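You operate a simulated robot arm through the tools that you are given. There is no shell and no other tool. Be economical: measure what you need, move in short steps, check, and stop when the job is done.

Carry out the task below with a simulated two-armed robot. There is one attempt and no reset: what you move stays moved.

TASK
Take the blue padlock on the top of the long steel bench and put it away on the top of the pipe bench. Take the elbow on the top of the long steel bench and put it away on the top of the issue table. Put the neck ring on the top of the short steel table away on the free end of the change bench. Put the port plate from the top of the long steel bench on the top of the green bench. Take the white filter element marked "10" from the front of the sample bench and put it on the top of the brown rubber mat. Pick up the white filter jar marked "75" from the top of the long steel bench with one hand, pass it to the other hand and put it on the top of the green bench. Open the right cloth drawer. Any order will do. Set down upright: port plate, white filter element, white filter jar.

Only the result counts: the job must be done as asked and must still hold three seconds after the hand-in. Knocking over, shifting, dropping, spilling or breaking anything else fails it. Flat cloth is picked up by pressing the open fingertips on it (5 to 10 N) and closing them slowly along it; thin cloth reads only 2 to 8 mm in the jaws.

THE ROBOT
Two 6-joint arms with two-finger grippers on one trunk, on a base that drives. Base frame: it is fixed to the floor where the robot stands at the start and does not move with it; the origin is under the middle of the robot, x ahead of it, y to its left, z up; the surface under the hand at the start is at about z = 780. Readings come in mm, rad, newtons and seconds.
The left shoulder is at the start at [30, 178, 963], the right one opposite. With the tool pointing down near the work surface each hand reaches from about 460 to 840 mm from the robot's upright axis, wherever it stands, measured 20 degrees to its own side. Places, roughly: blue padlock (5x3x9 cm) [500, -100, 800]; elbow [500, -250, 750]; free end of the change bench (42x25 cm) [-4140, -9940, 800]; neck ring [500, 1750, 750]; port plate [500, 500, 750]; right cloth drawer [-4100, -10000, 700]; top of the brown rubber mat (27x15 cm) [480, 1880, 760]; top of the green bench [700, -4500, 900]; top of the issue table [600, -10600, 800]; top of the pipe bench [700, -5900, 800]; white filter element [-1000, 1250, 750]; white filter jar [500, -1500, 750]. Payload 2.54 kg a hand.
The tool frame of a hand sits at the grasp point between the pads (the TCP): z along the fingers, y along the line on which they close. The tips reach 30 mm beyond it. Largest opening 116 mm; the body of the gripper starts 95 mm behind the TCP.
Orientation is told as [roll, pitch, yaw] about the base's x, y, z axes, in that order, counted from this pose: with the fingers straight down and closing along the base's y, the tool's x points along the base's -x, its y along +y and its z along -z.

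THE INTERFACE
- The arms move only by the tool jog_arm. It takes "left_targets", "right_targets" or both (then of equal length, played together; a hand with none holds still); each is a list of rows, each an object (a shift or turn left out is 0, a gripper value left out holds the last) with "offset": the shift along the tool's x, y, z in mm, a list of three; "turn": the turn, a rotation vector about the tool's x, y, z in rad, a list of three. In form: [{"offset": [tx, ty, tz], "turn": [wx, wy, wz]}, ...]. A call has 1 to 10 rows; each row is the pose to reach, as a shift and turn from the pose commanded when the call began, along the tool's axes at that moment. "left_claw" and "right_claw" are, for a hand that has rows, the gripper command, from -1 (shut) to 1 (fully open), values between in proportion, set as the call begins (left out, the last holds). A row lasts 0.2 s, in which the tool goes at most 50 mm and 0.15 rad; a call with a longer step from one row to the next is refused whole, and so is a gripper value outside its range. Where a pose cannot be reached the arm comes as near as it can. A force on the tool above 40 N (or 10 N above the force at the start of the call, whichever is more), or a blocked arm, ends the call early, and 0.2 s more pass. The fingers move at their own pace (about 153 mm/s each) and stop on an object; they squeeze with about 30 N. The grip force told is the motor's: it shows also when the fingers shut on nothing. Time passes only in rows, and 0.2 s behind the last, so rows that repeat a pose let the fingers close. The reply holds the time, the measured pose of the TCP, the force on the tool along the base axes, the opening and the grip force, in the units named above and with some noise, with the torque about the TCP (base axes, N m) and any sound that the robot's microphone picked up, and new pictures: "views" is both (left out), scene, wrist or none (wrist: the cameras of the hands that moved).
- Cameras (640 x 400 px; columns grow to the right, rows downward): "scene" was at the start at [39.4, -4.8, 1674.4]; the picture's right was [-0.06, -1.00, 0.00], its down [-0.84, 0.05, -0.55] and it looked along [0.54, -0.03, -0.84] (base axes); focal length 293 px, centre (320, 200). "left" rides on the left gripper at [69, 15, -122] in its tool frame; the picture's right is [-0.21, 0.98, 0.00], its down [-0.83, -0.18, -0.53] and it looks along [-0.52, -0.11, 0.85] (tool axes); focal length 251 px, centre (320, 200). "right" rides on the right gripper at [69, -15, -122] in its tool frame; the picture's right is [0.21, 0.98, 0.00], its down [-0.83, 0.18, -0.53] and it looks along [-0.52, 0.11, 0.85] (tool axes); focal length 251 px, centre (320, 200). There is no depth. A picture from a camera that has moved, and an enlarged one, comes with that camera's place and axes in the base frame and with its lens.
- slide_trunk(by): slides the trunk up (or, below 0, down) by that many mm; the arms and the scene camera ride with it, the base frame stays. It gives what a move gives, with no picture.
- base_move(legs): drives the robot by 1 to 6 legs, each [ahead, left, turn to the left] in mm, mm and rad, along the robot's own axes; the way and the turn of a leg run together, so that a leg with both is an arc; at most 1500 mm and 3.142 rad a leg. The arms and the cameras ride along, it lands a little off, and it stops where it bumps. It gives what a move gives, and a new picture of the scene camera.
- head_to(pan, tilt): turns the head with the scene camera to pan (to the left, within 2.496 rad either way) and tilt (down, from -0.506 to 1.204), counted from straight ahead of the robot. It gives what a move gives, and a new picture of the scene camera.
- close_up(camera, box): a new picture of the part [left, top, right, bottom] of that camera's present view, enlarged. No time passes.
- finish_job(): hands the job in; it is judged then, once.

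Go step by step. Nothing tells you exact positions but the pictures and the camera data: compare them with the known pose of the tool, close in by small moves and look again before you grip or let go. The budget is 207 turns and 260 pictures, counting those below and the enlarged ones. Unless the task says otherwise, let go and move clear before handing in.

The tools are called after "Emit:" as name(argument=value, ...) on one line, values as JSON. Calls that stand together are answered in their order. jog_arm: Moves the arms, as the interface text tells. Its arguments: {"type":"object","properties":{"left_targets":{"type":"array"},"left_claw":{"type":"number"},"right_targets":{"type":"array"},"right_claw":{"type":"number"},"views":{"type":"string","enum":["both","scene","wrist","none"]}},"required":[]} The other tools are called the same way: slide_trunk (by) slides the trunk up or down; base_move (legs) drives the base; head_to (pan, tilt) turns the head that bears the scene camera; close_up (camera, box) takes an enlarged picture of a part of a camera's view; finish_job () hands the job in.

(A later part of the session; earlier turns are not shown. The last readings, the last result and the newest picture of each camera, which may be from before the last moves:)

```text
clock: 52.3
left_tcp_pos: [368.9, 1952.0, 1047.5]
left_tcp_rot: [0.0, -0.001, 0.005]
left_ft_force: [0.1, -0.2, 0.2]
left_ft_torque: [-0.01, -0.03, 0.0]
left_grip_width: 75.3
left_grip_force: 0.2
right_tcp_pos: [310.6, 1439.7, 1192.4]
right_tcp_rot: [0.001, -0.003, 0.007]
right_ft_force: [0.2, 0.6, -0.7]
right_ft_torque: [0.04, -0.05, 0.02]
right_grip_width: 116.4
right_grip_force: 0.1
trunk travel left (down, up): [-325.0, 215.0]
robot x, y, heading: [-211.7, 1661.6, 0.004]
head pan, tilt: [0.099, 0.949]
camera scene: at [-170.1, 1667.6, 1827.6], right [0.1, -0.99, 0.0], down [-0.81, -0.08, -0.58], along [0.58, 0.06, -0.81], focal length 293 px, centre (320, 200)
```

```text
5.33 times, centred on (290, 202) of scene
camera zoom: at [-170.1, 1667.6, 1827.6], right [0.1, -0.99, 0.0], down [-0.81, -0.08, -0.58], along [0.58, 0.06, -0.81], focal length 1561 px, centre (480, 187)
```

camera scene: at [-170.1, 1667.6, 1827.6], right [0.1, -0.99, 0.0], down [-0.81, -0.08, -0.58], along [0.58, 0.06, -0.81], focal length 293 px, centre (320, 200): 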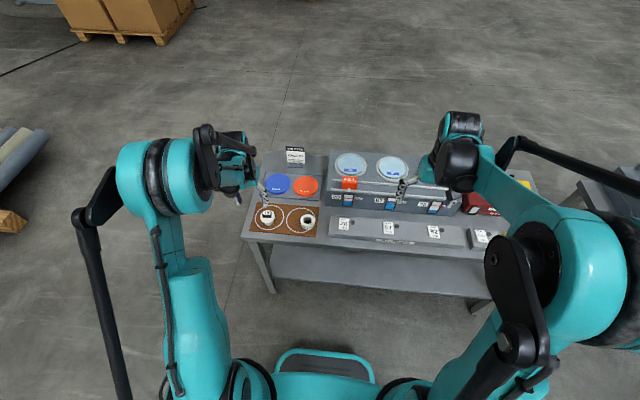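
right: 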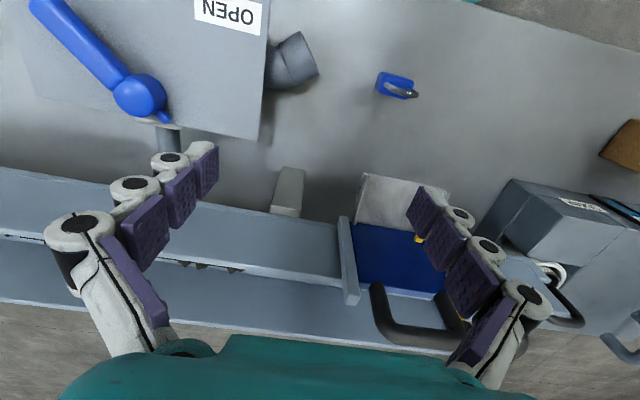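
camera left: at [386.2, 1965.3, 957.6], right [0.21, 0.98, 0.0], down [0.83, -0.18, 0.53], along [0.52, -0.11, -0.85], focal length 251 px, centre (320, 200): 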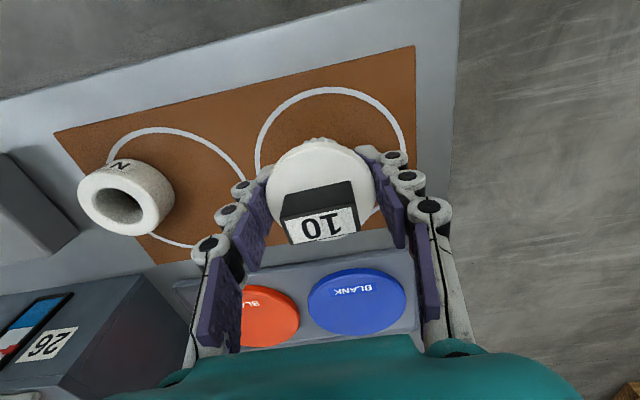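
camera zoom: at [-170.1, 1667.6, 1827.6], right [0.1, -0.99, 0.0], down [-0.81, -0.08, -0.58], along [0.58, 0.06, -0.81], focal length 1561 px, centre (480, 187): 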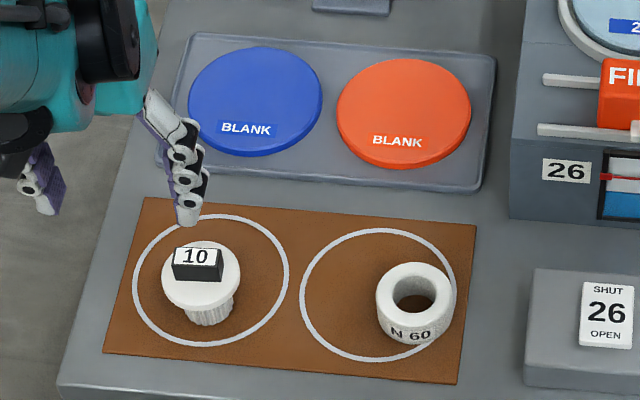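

Element stands upright on the mat. Next the neck ring: I shift the base right by 95 mm and lower the trunk so that the left hand reaches it.

Emit:
base_move(legs=[[0, -95, 0]])

Emit:
slide_trunk(by=-100)

Emit:
close_up(camera="left", box=[0, 0, 640, 400])

Emit:
close_up(camera="scene", box=[230, 155, 350, 245])

```text
clock: 53.5
left_tcp_pos: [370.1, 1858.1, 1046.8]
left_tcp_rot: [0.002, 0.0, 0.007]
left_ft_force: [1.1, -0.1, 0.4]
left_ft_torque: [0.06, -0.01, 0.0]
left_grip_width: 75.5
left_grip_force: 0.0
right_tcp_pos: [313.6, 1345.6, 1190.3]
right_tcp_rot: [0.001, 0.0, 0.005]
right_ft_force: [-0.3, -0.3, -0.3]
right_ft_torque: [0.03, -0.02, 0.0]
right_grip_width: 116.1
right_grip_force: 0.1
trunk travel left (down, up): [-325.0, 215.0]
robot x, y, heading: [-208.8, 1565.6, 0.009]
head pan, tilt: [0.099, 0.949]
camera scene: at [-166.7, 1572.7, 1827.5], right [0.11, -0.99, 0.0], down [-0.81, -0.09, -0.58], along [0.58, 0.06, -0.81], focal length 293 px, centre (320, 200)
```

scene: 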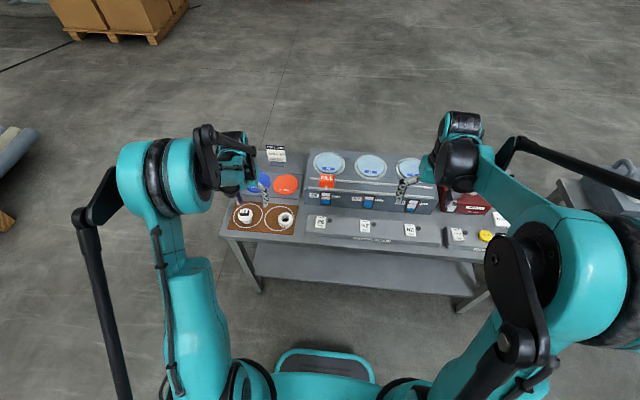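

```text
clock: 54.8
left_tcp_pos: [371.1, 1858.2, 945.3]
left_tcp_rot: [0.0, -0.001, 0.006]
left_ft_force: [-0.5, 1.1, -0.8]
left_ft_torque: [-0.03, 0.01, 0.0]
left_grip_width: 75.2
left_grip_force: 0.2
right_tcp_pos: [313.5, 1346.9, 1090.6]
right_tcp_rot: [0.001, -0.002, 0.006]
right_ft_force: [-0.3, 0.1, 0.3]
right_ft_torque: [0.03, -0.02, 0.01]
right_grip_width: 116.1
right_grip_force: 0.0
trunk travel left (down, up): [-225.0, 315.0]
robot x, y, heading: [-209.6, 1569.1, 0.01]
head pan, tilt: [0.099, 0.949]
```

```text
1.00 times, centred on (320, 200) of left (not enlarged: the box is as wide or as high as the picture)
camera zoom: at [299.7, 1873.6, 1067.5], right [0.21, 0.98, 0.0], down [0.83, -0.18, 0.53], along [0.52, -0.11, -0.85], focal length 251 px, centre (320, 200)
```

zoom: 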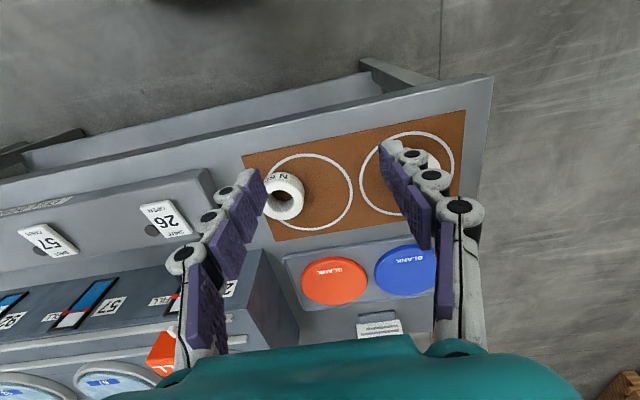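

```text
4.44 times, centred on (290, 200) of scene
camera zoom: at [-167.1, 1574.2, 1727.7], right [0.1, -0.99, 0.0], down [-0.81, -0.09, -0.58], along [0.58, 0.06, -0.81], focal length 1300 px, centre (453, 200)
```

zoom: 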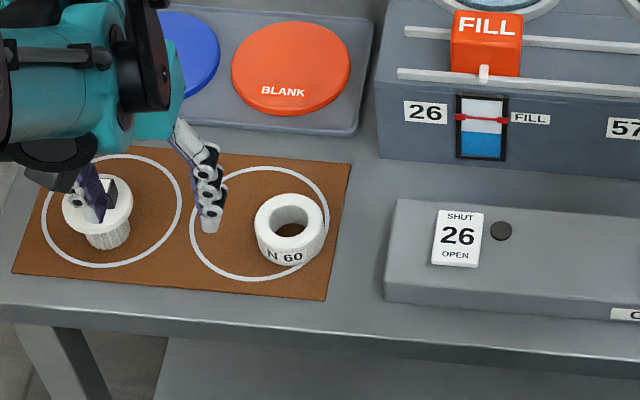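

The ring is at about [459, 1786]. I move above it and look again.

Emit:
jog_arm(left_targets=[{"offset": [-30, -24, 0]}, {"offset": [-60, -48, 10]}, {"offset": [-88, -72, 30]}, {"offset": [-88, -72, 75]}, {"offset": [-88, -72, 75]}], left_claw=0.6, views="wrist")

Emit:
close_up(camera="scene", box=[230, 155, 350, 245])

```text
clock: 56.0
left_tcp_pos: [460.1, 1787.5, 870.3]
left_tcp_rot: [0.0, 0.001, 0.006]
left_ft_force: [0.3, 0.2, 0.1]
left_ft_torque: [0.01, -0.03, -0.02]
left_grip_width: 93.0
left_grip_force: 0.0
right_tcp_pos: [313.1, 1344.5, 1090.2]
right_tcp_rot: [0.0, 0.0, 0.005]
right_ft_force: [-1.0, -0.9, -0.4]
right_ft_torque: [0.03, 0.02, 0.0]
right_grip_width: 116.1
right_grip_force: 0.0
trunk travel left (down, up): [-225.0, 315.0]
robot x, y, heading: [-211.4, 1568.8, 0.003]
head pan, tilt: [0.099, 0.949]
camera left: at [389.0, 1802.8, 993.0], right [0.21, 0.98, 0.0], down [0.83, -0.18, 0.53], along [0.52, -0.11, -0.85], focal length 251 px, centre (320, 200)
```

left: 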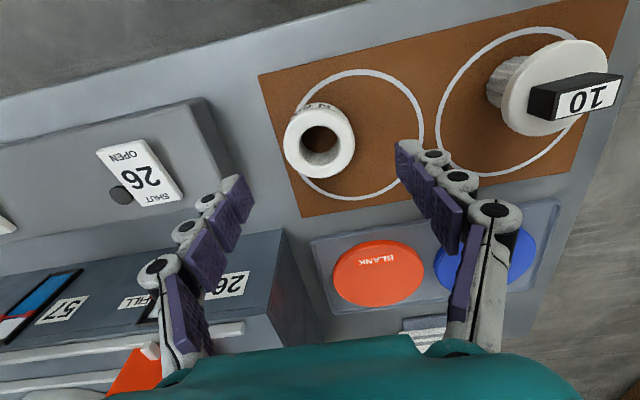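

```text
4.44 times, centred on (290, 200) of scene
camera zoom: at [-167.4, 1573.3, 1727.6], right [0.1, -0.99, 0.0], down [-0.81, -0.08, -0.58], along [0.58, 0.06, -0.81], focal length 1300 px, centre (453, 200)
```

zoom: 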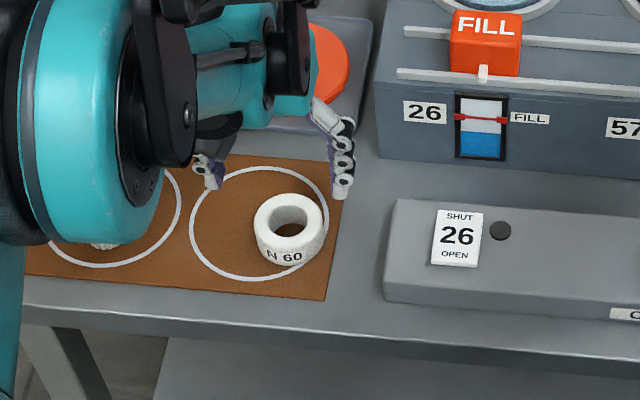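

Well centred. I lower around the ring and close.

Emit:
jog_arm(left_targets=[{"offset": [3, 0, 30]}, {"offset": [4, 0, 60]}, {"offset": [4, 0, 69]}, {"offset": [4, 0, 69]}], views="wrist")

Emit:
jog_arm(left_targets=[{"offset": [0, 0, 0]}, {"offset": [0, 0, 0]}, {"offset": [0, 0, 0]}], left_claw=-1, views="none")

Emit:
jog_arm(left_targets=[{"offset": [0, 0, -30]}, {"offset": [0, 0, -80]}, {"offset": [0, 0, -130]}, {"offset": [0, 0, -180]}, {"offset": [0, 0, -220]}], views="both")

```text
clock: 57.0
left_tcp_pos: [453.8, 1787.5, 800.7]
left_tcp_rot: [-0.001, -0.001, 0.006]
left_ft_force: [-0.5, 1.0, -0.1]
left_ft_torque: [0.01, 0.01, 0.02]
left_grip_width: 93.2
left_grip_force: 0.2
right_tcp_pos: [314.0, 1346.0, 1092.6]
right_tcp_rot: [-0.003, 0.001, 0.004]
right_ft_force: [-0.1, -0.8, 0.2]
right_ft_torque: [-0.01, -0.01, 0.04]
right_grip_width: 116.2
right_grip_force: 0.1
trunk travel left (down, up): [-225.0, 315.0]
robot x, y, heading: [-207.2, 1567.1, 0.003]
head pan, tilt: [0.099, 0.949]
camera left: at [383.3, 1802.7, 922.9], right [0.21, 0.98, 0.0], down [0.83, -0.18, 0.53], along [0.52, -0.11, -0.85], focal length 251 px, centre (320, 200)
```

left: 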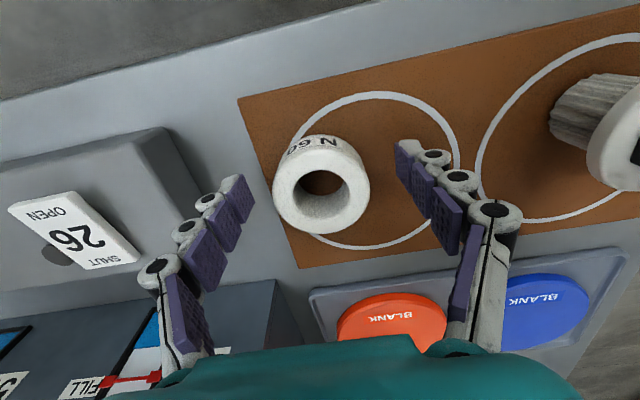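

```text
clock: 57.8
left_tcp_pos: [453.2, 1786.8, 802.0]
left_tcp_rot: [0.0, 0.001, 0.005]
left_ft_force: [-0.4, -1.6, 1.8]
left_ft_torque: [0.01, 0.02, 0.0]
left_grip_width: 58.6
left_grip_force: 30.2
right_tcp_pos: [314.4, 1345.9, 1090.6]
right_tcp_rot: [0.001, -0.001, 0.005]
right_ft_force: [0.8, 0.6, 0.0]
right_ft_torque: [-0.05, -0.01, 0.0]
right_grip_width: 116.1
right_grip_force: 0.1
trunk travel left (down, up): [-225.0, 315.0]
robot x, y, heading: [-203.9, 1567.5, 0.005]
head pan, tilt: [0.099, 0.949]
```

```text
clock: 59.0
left_tcp_pos: [454.7, 1787.2, 1021.0]
left_tcp_rot: [0.001, 0.001, 0.005]
left_ft_force: [0.1, 0.4, -0.4]
left_ft_torque: [-0.02, 0.0, -0.01]
left_grip_width: 58.8
left_grip_force: 30.3
right_tcp_pos: [313.7, 1346.4, 1091.2]
right_tcp_rot: [0.0, -0.001, 0.005]
right_ft_force: [0.0, -0.4, 0.0]
right_ft_torque: [-0.02, -0.02, 0.01]
right_grip_width: 116.1
right_grip_force: 0.1
trunk travel left (down, up): [-225.0, 315.0]
robot x, y, heading: [-207.1, 1565.6, 0.006]
head pan, tilt: [0.099, 0.949]
camera scene: at [-167.6, 1573.9, 1727.5], right [0.1, -0.99, 0.0], down [-0.81, -0.09, -0.58], along [0.58, 0.06, -0.81], focal length 293 px, centre (320, 200)
camera left: at [383.8, 1802.0, 1143.4], right [0.21, 0.98, 0.0], down [0.83, -0.18, 0.53], along [0.52, -0.11, -0.85], focal length 251 px, centre (320, 200)
```

scene: 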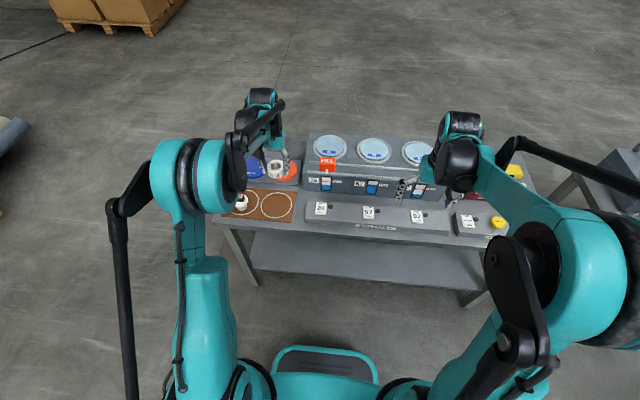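
left: 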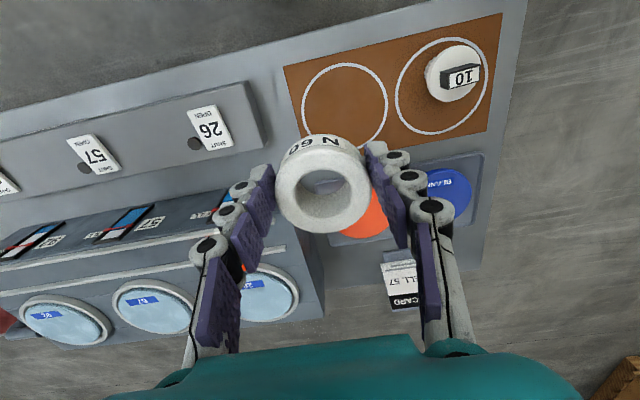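

The neck ring is in the left hand. Now I back up and drive to the elbow, keeping the arms clear of the bench.

Emit:
base_move(legs=[[-200, 0, 0], [0, -1000, 0], [0, -640, 0]])

Emit:
head_to(pan=-0.3, tilt=0.75)

```text
clock: 68.6
left_tcp_pos: [284.5, 134.6, 1020.9]
left_tcp_rot: [0.0, 0.002, 0.02]
left_ft_force: [-0.8, -0.1, -0.8]
left_ft_torque: [0.01, 0.04, -0.01]
left_grip_width: 58.8
left_grip_force: 30.3
right_tcp_pos: [150.2, -305.6, 1090.5]
right_tcp_rot: [0.0, 0.001, 0.019]
right_ft_force: [-0.2, -0.5, 0.3]
right_ft_torque: [0.05, -0.01, 0.02]
right_grip_width: 115.8
right_grip_force: 0.0
trunk travel left (down, up): [-225.0, 315.0]
robot x, y, heading: [-373.5, -93.6, 0.019]
head pan, tilt: [0.099, 0.949]
camera scene: at [-333.0, -85.9, 1727.5], right [0.12, -0.99, 0.0], down [-0.81, -0.1, -0.58], along [0.58, 0.07, -0.81], focal length 293 px, centre (320, 200)
```

scene: 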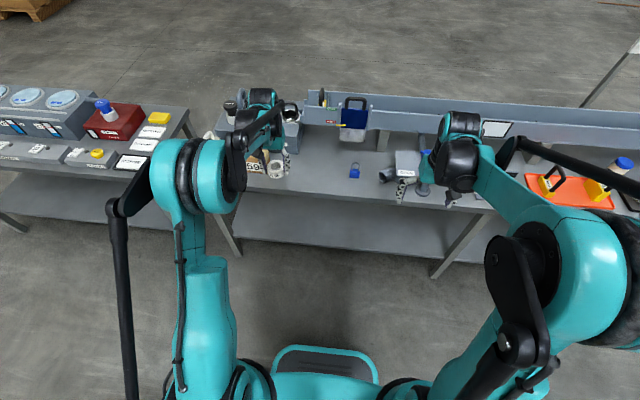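

```text
clock: 69.5
left_tcp_pos: [285.7, 136.2, 1020.6]
left_tcp_rot: [0.0, 0.0, 0.02]
left_ft_force: [-1.0, -0.2, -0.9]
left_ft_torque: [-0.01, -0.02, 0.01]
left_grip_width: 58.5
left_grip_force: 30.1
right_tcp_pos: [149.4, -305.0, 1090.6]
right_tcp_rot: [0.001, 0.001, 0.018]
right_ft_force: [0.4, 0.3, 0.2]
right_ft_torque: [0.02, 0.02, -0.01]
right_grip_width: 116.0
right_grip_force: 0.0
trunk travel left (down, up): [-225.0, 315.0]
robot x, y, heading: [-376.7, -92.1, 0.019]
head pan, tilt: [-0.3, 0.75]
camera scene: at [-325.6, -116.7, 1743.0], right [-0.28, -0.96, 0.0], down [-0.66, 0.19, -0.73], along [0.7, -0.2, -0.68], focal length 293 px, centre (320, 200)
```

scene: 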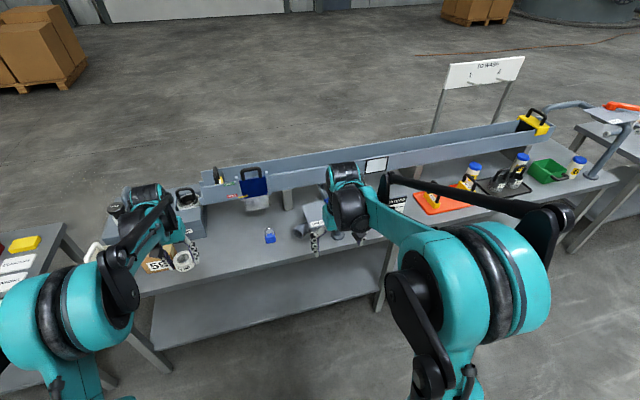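

Emit:
close_up(camera="right", box=[0, 0, 640, 400])

Emit:
close_up(camera="scene", box=[240, 170, 400, 270])

```text
1.00 times, centred on (320, 200) of right (not enlarged: the box is as wide or as high as the picture)
camera zoom: at [81.7, -322.1, 1212.3], right [-0.23, 0.97, 0.0], down [0.82, 0.2, 0.53], along [0.52, 0.12, -0.85], focal length 251 px, centre (320, 200)
```

zoom: 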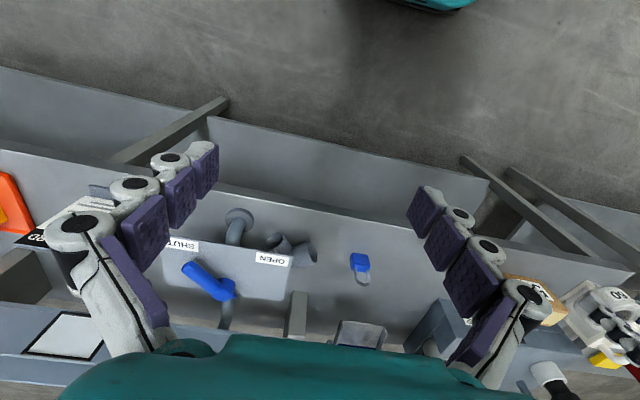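

```text
4.00 times, centred on (320, 220) of scene
camera zoom: at [-325.6, -116.7, 1743.0], right [-0.28, -0.96, 0.0], down [-0.66, 0.19, -0.73], along [0.7, -0.2, -0.68], focal length 1170 px, centre (320, 120)
```

zoom: 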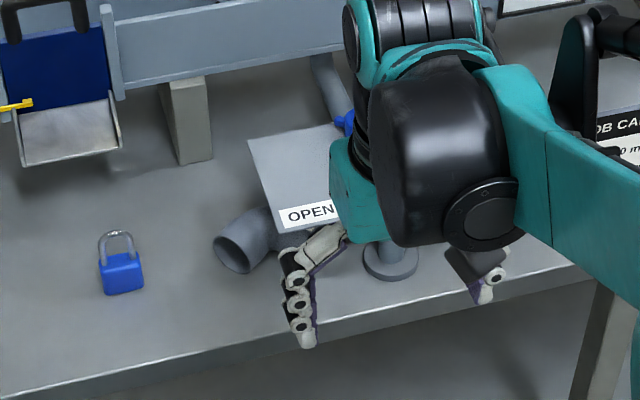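

Emit:
base_move(legs=[[150, 0, -0.019]])

Emit:
close_up(camera="right", box=[220, 80, 380, 180])

Emit:
close_up(camera="right", box=[0, 0, 640, 400])

```text
clock: 70.8
left_tcp_pos: [440.0, 124.9, 1020.3]
left_tcp_rot: [-0.001, 0.003, 0.001]
left_ft_force: [0.7, -0.5, -1.2]
left_ft_torque: [-0.01, 0.07, -0.02]
left_grip_width: 58.6
left_grip_force: 30.1
right_tcp_pos: [296.8, -313.8, 1090.8]
right_tcp_rot: [0.001, 0.002, 0.003]
right_ft_force: [0.4, 0.0, 0.3]
right_ft_torque: [0.01, 0.04, 0.01]
right_grip_width: 115.8
right_grip_force: 0.1
trunk travel left (down, up): [-225.0, 315.0]
robot x, y, heading: [-225.6, -90.8, 0.001]
head pan, tilt: [-0.3, 0.75]
camera scene: at [-176.0, -116.2, 1743.0], right [-0.29, -0.96, 0.0], down [-0.65, 0.2, -0.73], along [0.7, -0.22, -0.68], focal length 293 px, centre (320, 200)
```

scene: 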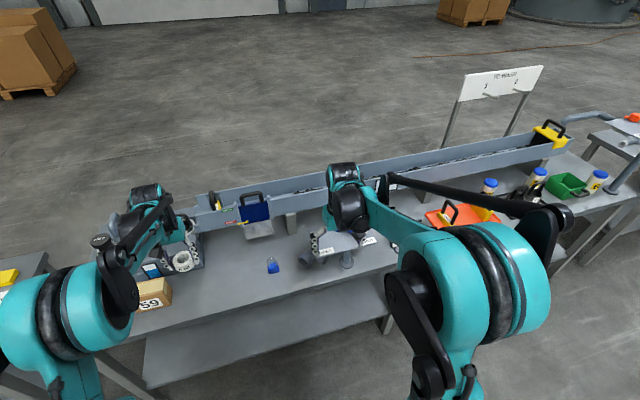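

```text
4.00 times, centred on (300, 130) of right
camera zoom: at [227.0, -328.8, 1211.7], right [-0.22, 0.98, 0.0], down [0.83, 0.18, 0.53], along [0.52, 0.11, -0.85], focal length 1006 px, centre (400, 480)
```

zoom: 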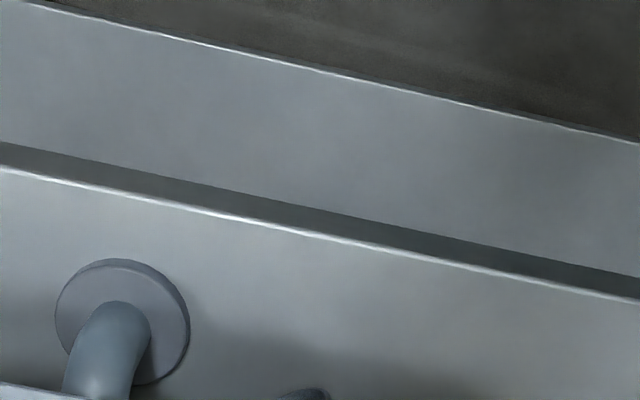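

```text
1.00 times, centred on (320, 200) of right (not enlarged: the box is as wide or as high as the picture)
camera zoom: at [227.0, -328.8, 1211.7], right [-0.22, 0.98, 0.0], down [0.83, 0.18, 0.53], along [0.52, 0.11, -0.85], focal length 251 px, centre (320, 200)
```

zoom: 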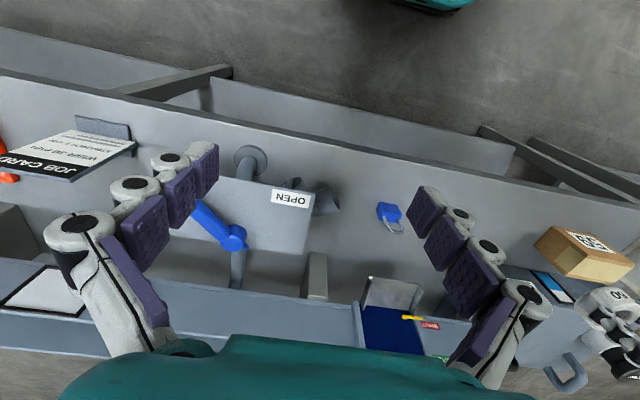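

Emit:
close_up(camera="right", box=[230, 140, 410, 260])

Emit:
close_up(camera="scene", box=[250, 210, 400, 304])

```text
3.33 times, centred on (320, 200) of right
camera zoom: at [227.0, -328.8, 1211.7], right [-0.22, 0.98, 0.0], down [0.83, 0.18, 0.53], along [0.52, 0.11, -0.85], focal length 838 px, centre (320, 200)
```

zoom: 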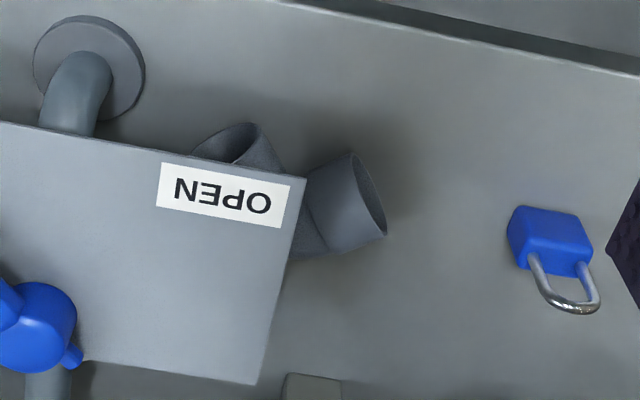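

```text
4.26 times, centred on (325, 257) of scene
camera zoom: at [-176.0, -116.2, 1743.0], right [-0.29, -0.96, 0.0], down [-0.65, 0.2, -0.73], along [0.7, -0.22, -0.68], focal length 1245 px, centre (299, -43)
```

zoom: 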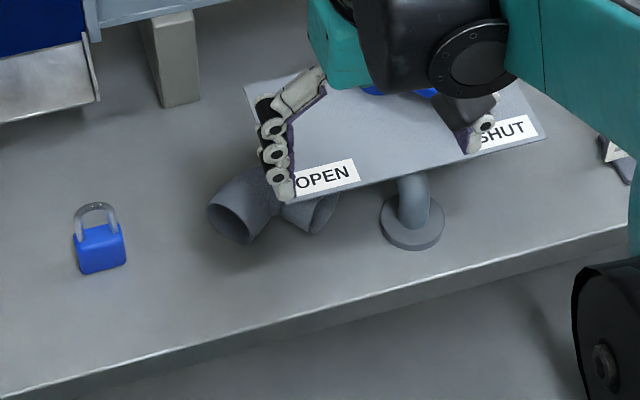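

The elbow lies in a V with both mouths facing me; its left leg runs diagonally and pokes out left of the OPEN/SHUT plate (plate at z≈890). I'll approach with the right hand yawed and tilted to stay out from under the plate. First the yaw and a hover.

Emit:
jog_arm(right_targets=[{"offset": [-11, 34, 0], "turn": [0, 0, 0.149]}, {"offset": [-22, 68, 0], "turn": [0, 0, 0.298]}, {"offset": [-33, 102, 20], "turn": [0, 0, 0.446]}, {"offset": [-44, 136, 50], "turn": [0, 0, 0.595]}, {"offset": [-54, 170, 75], "turn": [0, 0, 0.743]}, {"offset": [-54, 170, 91], "turn": [0, 0, 0.743]}], views="none")

Emit:
jog_arm(right_targets=[{"turn": [0, -0.14, 0]}, {"turn": [0, -0.28, 0]}, {"turn": [0, -0.42, 0]}, {"turn": [0, -0.56, 0]}, {"turn": [0, -0.7, 0]}, {"turn": [0, -0.7, 0]}], views="both")

```text
clock: 72.2
left_tcp_pos: [438.4, 125.6, 1021.2]
left_tcp_rot: [0.001, 0.0, 0.003]
left_ft_force: [-0.1, -0.2, -0.3]
left_ft_torque: [0.05, 0.0, 0.02]
left_grip_width: 58.7
left_grip_force: 29.9
right_tcp_pos: [348.6, -143.1, 999.9]
right_tcp_rot: [-0.001, 0.0, -0.744]
right_ft_force: [0.4, 0.3, 0.8]
right_ft_torque: [0.03, 0.01, 0.01]
right_grip_width: 115.8
right_grip_force: 0.1
trunk travel left (down, up): [-225.0, 315.0]
robot x, y, heading: [-222.5, -89.5, 0.004]
head pan, tilt: [-0.3, 0.75]
```

```text
clock: 73.7
left_tcp_pos: [438.3, 126.2, 1020.8]
left_tcp_rot: [-0.001, 0.002, 0.003]
left_ft_force: [1.0, -0.1, -0.6]
left_ft_torque: [0.03, -0.02, -0.02]
left_grip_width: 58.7
left_grip_force: 30.1
right_tcp_pos: [349.3, -144.8, 999.4]
right_tcp_rot: [0.001, -0.703, -0.742]
right_ft_force: [-0.3, -0.6, -0.1]
right_ft_torque: [0.02, -0.01, 0.01]
right_grip_width: 116.0
right_grip_force: 0.1
trunk travel left (down, up): [-225.0, 315.0]
robot x, y, heading: [-230.6, -86.1, 0.001]
head pan, tilt: [-0.3, 0.75]
camera scene: at [-177.8, -116.7, 1743.0], right [-0.29, -0.96, 0.0], down [-0.65, 0.2, -0.73], along [0.7, -0.22, -0.68], focal length 293 px, centre (320, 200)
camera right: at [241.0, -66.0, 1047.8], right [0.54, 0.83, -0.14], down [0.33, -0.06, 0.94], along [0.77, -0.55, -0.31], focal length 251 px, centre (320, 200)
```

scene: 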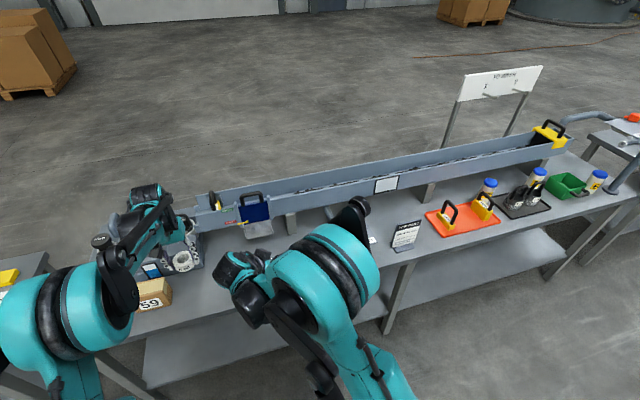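
right: 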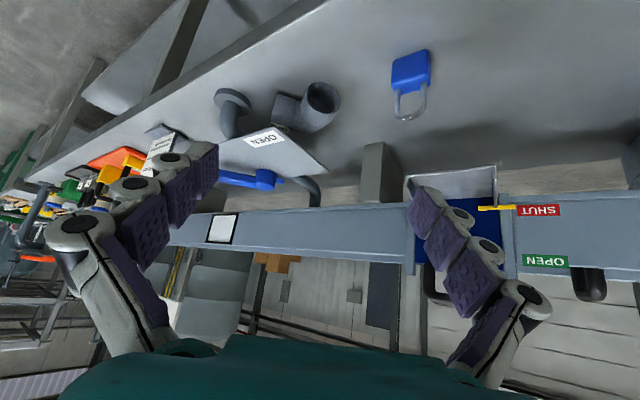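

Emit:
close_up(camera="right", box=[220, 60, 380, 160])

```text
4.00 times, centred on (300, 110) of right
camera zoom: at [241.0, -66.0, 1047.8], right [0.54, 0.83, -0.14], down [0.33, -0.06, 0.94], along [0.77, -0.55, -0.31], focal length 1006 px, centre (400, 560)
```

zoom: 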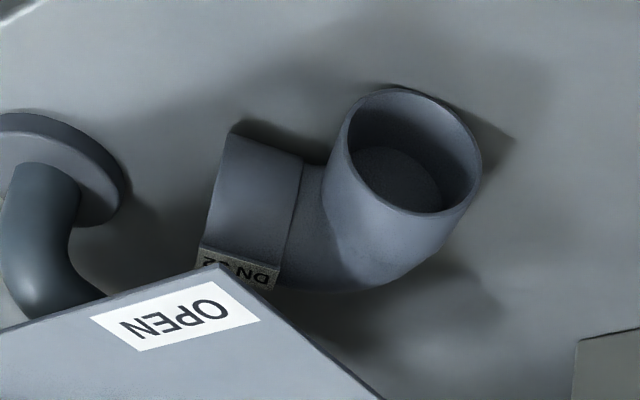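

The elbow's left mouth is at about [465, -246], axis slightly steeper than assumed. I reduce the tilt to ~0.45, adjust yaw, and set the jaws to 72 mm.

Emit:
jog_arm(right_targets=[{"offset": [0, 0, 0], "turn": [0.033, 0.125, 0.05]}, {"offset": [0, 0, 0], "turn": [0.065, 0.25, 0.1]}, {"offset": [0, 0, 0], "turn": [0.065, 0.25, 0.1]}], right_claw=0.25, views="wrist")

```text
clock: 74.5
left_tcp_pos: [438.5, 125.5, 1019.2]
left_tcp_rot: [0.001, -0.001, 0.002]
left_ft_force: [-0.1, 0.2, -0.8]
left_ft_torque: [0.0, -0.02, 0.01]
left_grip_width: 58.8
left_grip_force: 29.9
right_tcp_pos: [349.0, -144.7, 999.7]
right_tcp_rot: [0.0, -0.447, -0.862]
right_ft_force: [0.2, -0.2, 0.1]
right_ft_torque: [-0.02, 0.01, -0.01]
right_grip_width: 72.4
right_grip_force: 0.0
trunk travel left (down, up): [-225.0, 315.0]
robot x, y, heading: [-228.3, -88.9, 0.001]
head pan, tilt: [-0.3, 0.75]
camera right: at [261.5, -65.9, 1079.1], right [0.62, 0.78, -0.09], down [0.47, -0.27, 0.84], along [0.63, -0.56, -0.54], focal length 251 px, centre (320, 200)
```

right: 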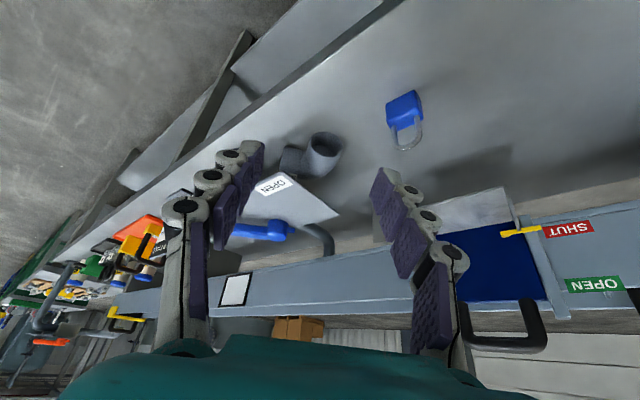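

Emit:
jog_arm(right_targets=[{"offset": [-16, 6, 36]}, {"offset": [-32, 12, 72]}, {"offset": [-47, 18, 108]}, {"offset": [-63, 23, 144]}, {"offset": [-63, 23, 144]}], views="wrist")

Emit:
close_up(camera="scene", box=[220, 180, 380, 280])

```text
clock: 75.7
left_tcp_pos: [437.5, 126.9, 1021.3]
left_tcp_rot: [0.0, 0.0, 0.003]
left_ft_force: [0.5, 0.3, -0.2]
left_ft_torque: [0.01, -0.01, 0.03]
left_grip_width: 58.6
left_grip_force: 29.9
right_tcp_pos: [444.3, -221.5, 897.0]
right_tcp_rot: [0.002, -0.452, -0.862]
right_ft_force: [0.2, -0.3, 0.6]
right_ft_torque: [0.02, 0.0, -0.01]
right_grip_width: 72.5
right_grip_force: 0.0
trunk travel left (down, up): [-225.0, 315.0]
robot x, y, heading: [-226.8, -91.3, 0.004]
head pan, tilt: [-0.3, 0.75]
camera right: at [356.6, -143.3, 975.9], right [0.61, 0.78, -0.09], down [0.47, -0.27, 0.84], along [0.63, -0.56, -0.53], focal length 251 px, centre (320, 200)
```

right: 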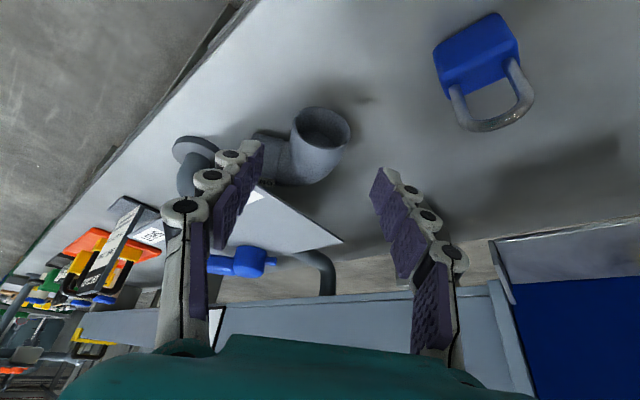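

```text
4.00 times, centred on (300, 230) of scene
camera zoom: at [-178.9, -115.6, 1743.1], right [-0.29, -0.96, 0.0], down [-0.65, 0.2, -0.73], along [0.7, -0.22, -0.68], focal length 1170 px, centre (400, 80)
```

zoom: 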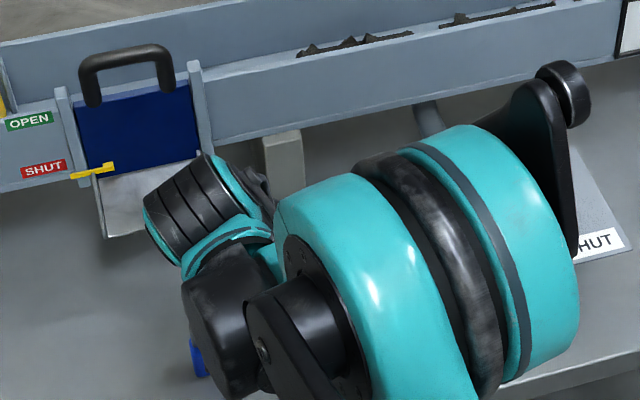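

Emit:
jog_arm(right_targets=[{"offset": [0, -1, 30]}, {"offset": [0, -2, 60]}, {"offset": [0, -2, 60]}], views="wrist")

```text
clock: 76.5
left_tcp_pos: [437.3, 125.3, 1021.4]
left_tcp_rot: [0.001, 0.0, 0.002]
left_ft_force: [-0.1, -0.2, -1.1]
left_ft_torque: [0.02, 0.02, -0.01]
left_grip_width: 58.6
left_grip_force: 30.1
right_tcp_pos: [459.6, -243.3, 844.5]
right_tcp_rot: [0.0, -0.449, -0.859]
right_ft_force: [-0.7, 0.5, -0.1]
right_ft_torque: [-0.02, -0.01, 0.0]
right_grip_width: 72.3
right_grip_force: 0.0
trunk travel left (down, up): [-225.0, 315.0]
robot x, y, heading: [-223.5, -91.3, 0.002]
head pan, tilt: [-0.3, 0.75]
camera right: at [372.6, -163.8, 923.5], right [0.61, 0.78, -0.09], down [0.47, -0.27, 0.84], along [0.63, -0.56, -0.53], focal length 251 px, centre (320, 200)
```

right: 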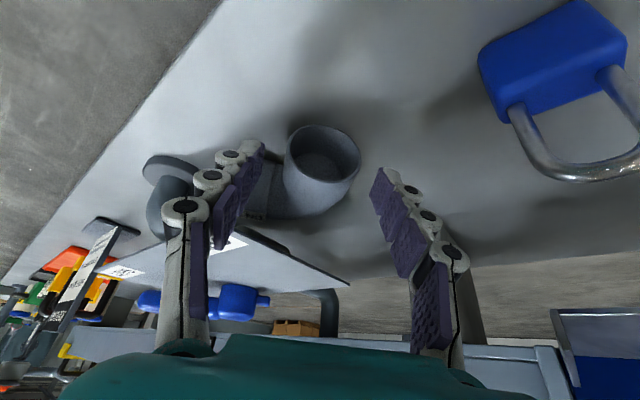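

Centred. Final advance of about 28 mm, then close.

Emit:
jog_arm(right_targets=[{"offset": [0, 0, 10]}, {"offset": [0, 0, 20]}, {"offset": [0, 0, 28]}, {"offset": [0, 0, 28]}], views="wrist")

```text
clock: 77.5
left_tcp_pos: [438.5, 124.9, 1019.8]
left_tcp_rot: [-0.001, 0.001, 0.002]
left_ft_force: [0.3, -0.5, -0.5]
left_ft_torque: [0.03, -0.01, 0.01]
left_grip_width: 58.7
left_grip_force: 29.9
right_tcp_pos: [467.1, -250.9, 818.2]
right_tcp_rot: [0.0, -0.45, -0.86]
right_ft_force: [-0.5, 0.0, -0.2]
right_ft_torque: [0.0, -0.04, -0.02]
right_grip_width: 72.6
right_grip_force: 0.1
trunk travel left (down, up): [-225.0, 315.0]
robot x, y, heading: [-224.4, -89.5, 0.001]
head pan, tilt: [-0.3, 0.75]
camera right: at [380.3, -172.7, 897.1], right [0.61, 0.78, -0.09], down [0.47, -0.27, 0.84], along [0.63, -0.56, -0.53], focal length 251 px, centre (320, 200)
```

right: 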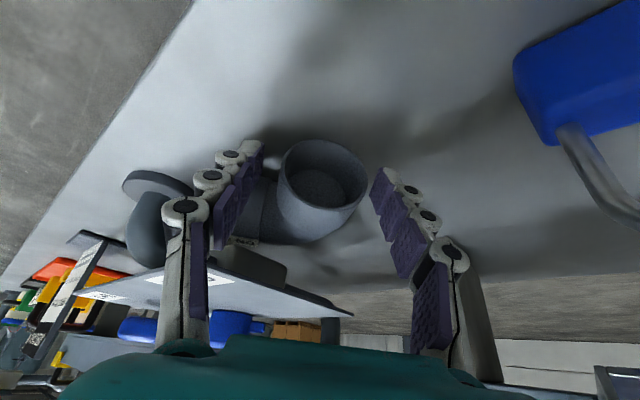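

Emit:
jog_arm(right_targets=[{"offset": [0, 0, 4]}, {"offset": [0, 0, 4]}, {"offset": [0, 0, 4]}, {"offset": [0, 0, 4]}], right_claw=-1, views="wrist")

```text
clock: 78.5
left_tcp_pos: [436.5, 125.9, 1021.2]
left_tcp_rot: [-0.001, -0.002, 0.003]
left_ft_force: [0.3, -0.8, -0.7]
left_ft_torque: [0.04, -0.03, 0.04]
left_grip_width: 58.6
left_grip_force: 29.9
right_tcp_pos: [469.2, -251.8, 815.9]
right_tcp_rot: [0.003, -0.451, -0.86]
right_ft_force: [3.4, 3.3, 24.5]
right_ft_torque: [-0.19, -0.33, 0.11]
right_grip_width: 50.0
right_grip_force: 30.2
trunk travel left (down, up): [-225.0, 315.0]
robot x, y, heading: [-228.1, -90.0, 0.002]
head pan, tilt: [-0.3, 0.75]
camera right: at [380.6, -173.2, 894.9], right [0.61, 0.78, -0.09], down [0.47, -0.27, 0.84], along [0.63, -0.56, -0.53], focal length 251 px, centre (320, 200)
```

right: 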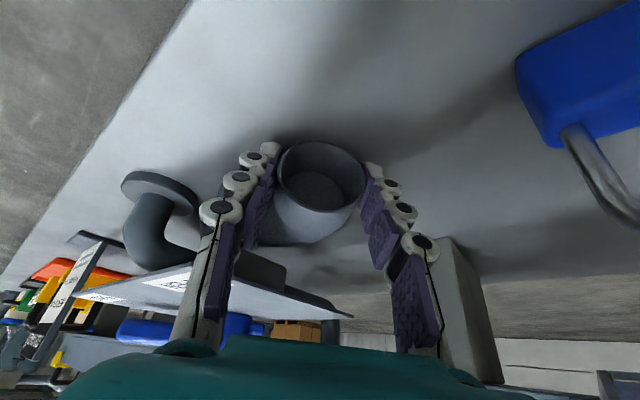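

Gripped at 50 mm. I lift 22 mm (well under the plate), slide out diagonally toward me, then raise.

Emit:
jog_arm(right_targets=[{"offset": [-5, 0, -10]}, {"offset": [-9.5, 0, -20]}, {"offset": [-9.5, 0, -20]}], views="wrist")

```text
clock: 79.2
left_tcp_pos: [437.0, 125.0, 1020.5]
left_tcp_rot: [0.0, 0.0, 0.0]
left_ft_force: [0.5, 0.5, -1.5]
left_ft_torque: [-0.03, 0.03, 0.02]
left_grip_width: 58.7
left_grip_force: 30.5
right_tcp_pos: [466.8, -251.0, 836.0]
right_tcp_rot: [0.0, -0.45, -0.86]
right_ft_force: [-0.8, 0.1, -1.6]
right_ft_torque: [0.06, 0.01, 0.01]
right_grip_width: 50.2
right_grip_force: 29.9
trunk travel left (down, up): [-225.0, 315.0]
robot x, y, heading: [-225.1, -92.6, -0.005]
head pan, tilt: [-0.3, 0.75]
camera right: at [380.3, -173.1, 915.9], right [0.61, 0.78, -0.09], down [0.47, -0.27, 0.84], along [0.63, -0.56, -0.54], focal length 251 px, centre (320, 200)
```

right: 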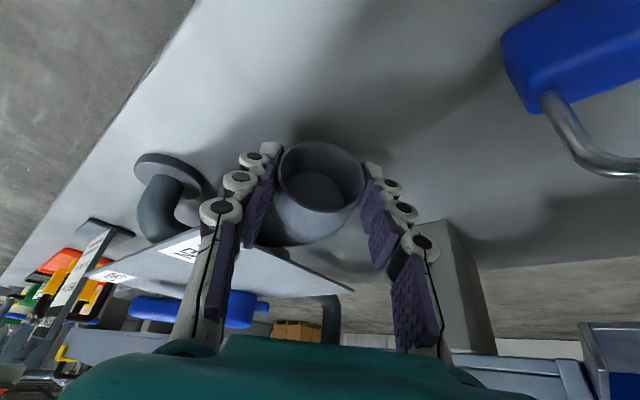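

Emit:
jog_arm(right_targets=[{"offset": [30, -11, -14]}, {"offset": [60, -22, -29]}, {"offset": [91, -33, -43]}, {"offset": [110, -40, -52]}, {"offset": [93, -40, -88]}, {"offset": [76, -40, -124]}, {"offset": [59, -40, -160]}, {"offset": [42, -40, -196]}, {"offset": [25, -40, -232]}], views="both")

```text
clock: 81.2
left_tcp_pos: [436.8, 125.2, 1020.8]
left_tcp_rot: [0.001, 0.0, 0.002]
left_ft_force: [-0.8, -0.3, -0.9]
left_ft_torque: [-0.02, 0.0, -0.01]
left_grip_width: 58.7
left_grip_force: 30.3
right_tcp_pos: [357.7, -182.9, 1035.3]
right_tcp_rot: [0.0, -0.449, -0.861]
right_ft_force: [0.2, -0.2, -0.9]
right_ft_torque: [0.08, 0.0, -0.05]
right_grip_width: 50.0
right_grip_force: 30.1
trunk travel left (down, up): [-225.0, 315.0]
robot x, y, heading: [-223.2, -88.8, 0.0]
head pan, tilt: [-0.3, 0.75]
camera scene: at [-179.0, -116.3, 1743.1], right [-0.29, -0.96, 0.0], down [-0.65, 0.2, -0.73], along [0.7, -0.22, -0.68], focal length 293 px, centre (320, 200)
camera right: at [270.9, -104.4, 1114.7], right [0.61, 0.78, -0.09], down [0.47, -0.27, 0.84], along [0.63, -0.56, -0.53], focal length 251 px, centre (320, 200)
```

scene: 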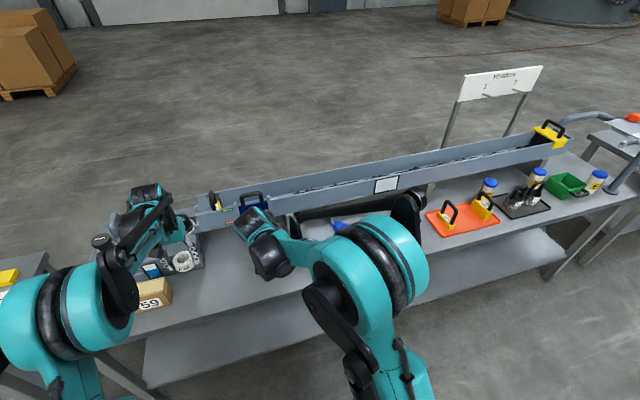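
right: 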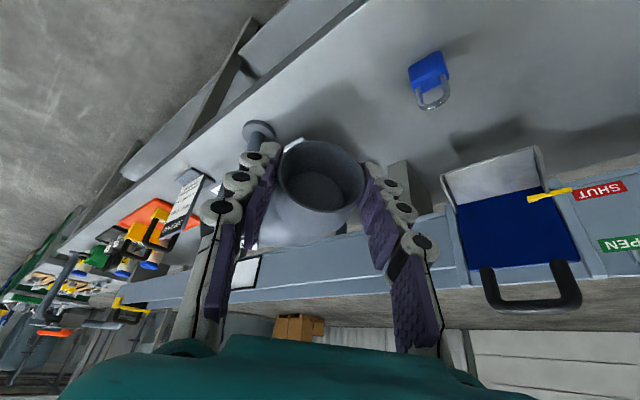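

Elbow and ring are both held. I look down the aisle before the long drive.

Emit:
head_to(pan=-1.5, tilt=0.3)

```text
clock: 82.7
left_tcp_pos: [437.7, 126.5, 1019.9]
left_tcp_rot: [0.0, 0.001, 0.003]
left_ft_force: [-0.4, -0.2, -0.7]
left_ft_torque: [0.02, 0.01, -0.02]
left_grip_width: 58.6
left_grip_force: 30.0
right_tcp_pos: [359.8, -184.0, 1034.5]
right_tcp_rot: [-0.001, -0.45, -0.861]
right_ft_force: [-0.4, 1.3, -1.5]
right_ft_torque: [0.06, 0.04, -0.01]
right_grip_width: 50.0
right_grip_force: 30.4
trunk travel left (down, up): [-225.0, 315.0]
robot x, y, heading: [-224.4, -91.3, 0.002]
head pan, tilt: [-1.499, 0.3]
camera scene: at [-250.1, -184.9, 1783.4], right [-1.0, -0.07, 0.0], down [-0.02, 0.3, -0.96], along [0.07, -0.95, -0.3], focal length 293 px, centre (320, 200)
```

scene: 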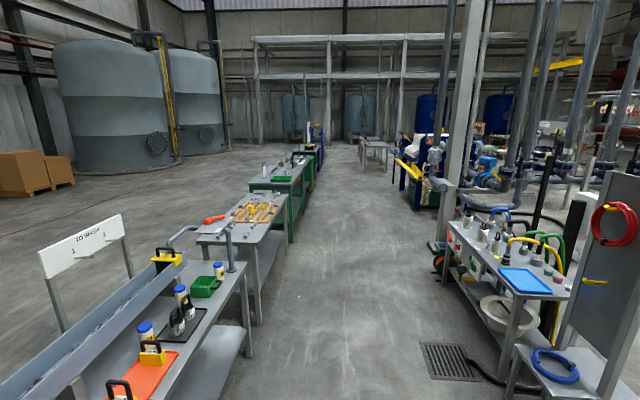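

Emit:
base_move(legs=[[-200, 0, 0], [0, -1500, 0], [0, -1500, 0], [0, -1500, 0], [0, -1500, 0], [0, -1500, 0]])

```text
clock: 119.2
left_tcp_pos: [335.8, -7317.7, 1021.1]
left_tcp_rot: [0.0, 0.0, 0.007]
left_ft_force: [-0.5, 0.2, -0.1]
left_ft_torque: [0.04, -0.03, -0.03]
left_grip_width: 58.6
left_grip_force: 29.8
right_tcp_pos: [258.8, -7626.7, 1034.6]
right_tcp_rot: [0.001, -0.451, -0.857]
right_ft_force: [0.0, 0.2, -1.5]
right_ft_torque: [0.09, 0.02, 0.0]
right_grip_width: 50.0
right_grip_force: 30.1
trunk travel left (down, up): [-225.0, 315.0]
robot x, y, heading: [-324.6, -7536.0, 0.005]
head pan, tilt: [-1.499, 0.3]
camera scene: at [-350.1, -7632.0, 1783.4], right [-1.0, -0.08, 0.0], down [-0.02, 0.29, -0.96], along [0.07, -0.95, -0.3], focal length 293 px, centre (320, 200)
```

scene: 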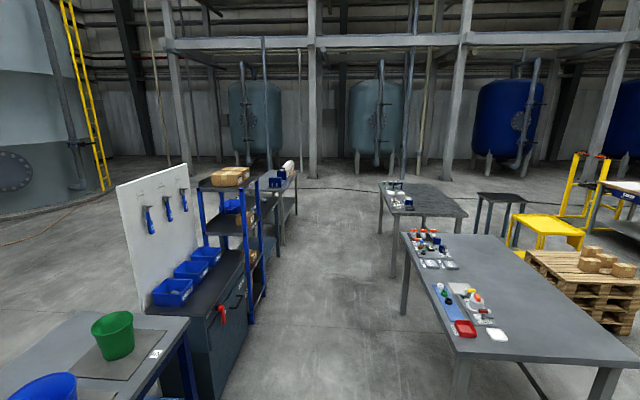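

The aisle narrows beside a blue rack, so I'll turn to face along it (-y) and drive on, then look at the issue table.

Emit:
base_move(legs=[[0, 0, -1.57], [1450, 0, 0], [1300, 0, 0]])

Emit:
head_to(pan=0.6, tilt=0.6)

```text
clock: 136.5
left_tcp_pos: [-87.2, -11000.9, 1021.0]
left_tcp_rot: [0.0, -0.001, -1.574]
left_ft_force: [-0.5, 0.3, -0.4]
left_ft_torque: [0.01, 0.0, -0.02]
left_grip_width: 58.5
left_grip_force: 30.8
right_tcp_pos: [-396.6, -10921.1, 1034.4]
right_tcp_rot: [0.0, -0.447, -2.435]
right_ft_force: [-0.9, -0.3, -1.6]
right_ft_torque: [0.0, -0.1, 0.01]
right_grip_width: 50.2
right_grip_force: 30.1
trunk travel left (down, up): [-225.0, 315.0]
robot x, y, heading: [-301.8, -10335.1, -1.572]
head pan, tilt: [-1.499, 0.3]
camera scene: at [-396.6, -10313.9, 1783.4], right [-0.07, 1.0, 0.0], down [0.29, 0.02, -0.96], along [-0.95, -0.07, -0.3], focal length 293 px, centre (320, 200)
```

scene: 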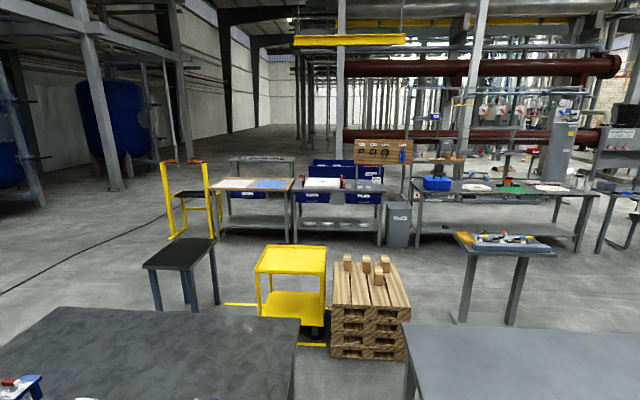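

```text
clock: 138.5
left_tcp_pos: [-88.3, -11000.5, 1020.0]
left_tcp_rot: [-0.002, 0.001, -1.573]
left_ft_force: [-0.7, -0.9, -0.3]
left_ft_torque: [0.05, -0.01, -0.02]
left_grip_width: 58.8
left_grip_force: 30.0
right_tcp_pos: [-395.8, -10920.5, 1035.0]
right_tcp_rot: [-0.001, -0.45, -2.433]
right_ft_force: [0.4, -0.6, -2.1]
right_ft_torque: [0.05, -0.04, -0.01]
right_grip_width: 50.1
right_grip_force: 29.6
trunk travel left (down, up): [-225.0, 315.0]
robot x, y, heading: [-301.7, -10331.1, -1.568]
head pan, tilt: [0.6, 0.6]
camera scene: at [-253.6, -10379.9, 1755.9], right [-0.83, -0.56, 0.0], down [-0.32, 0.47, -0.82], along [0.47, -0.68, -0.57], focal length 293 px, centre (320, 200)
```

scene: 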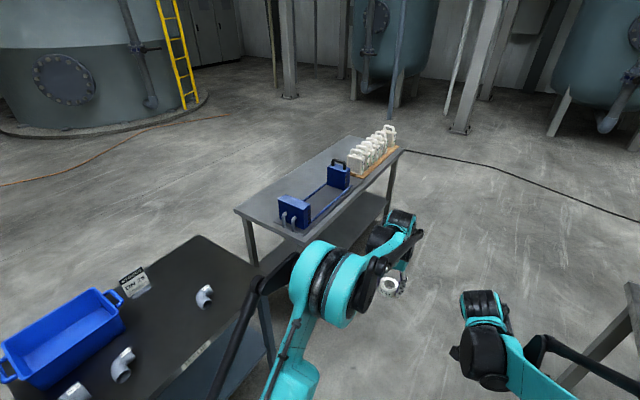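

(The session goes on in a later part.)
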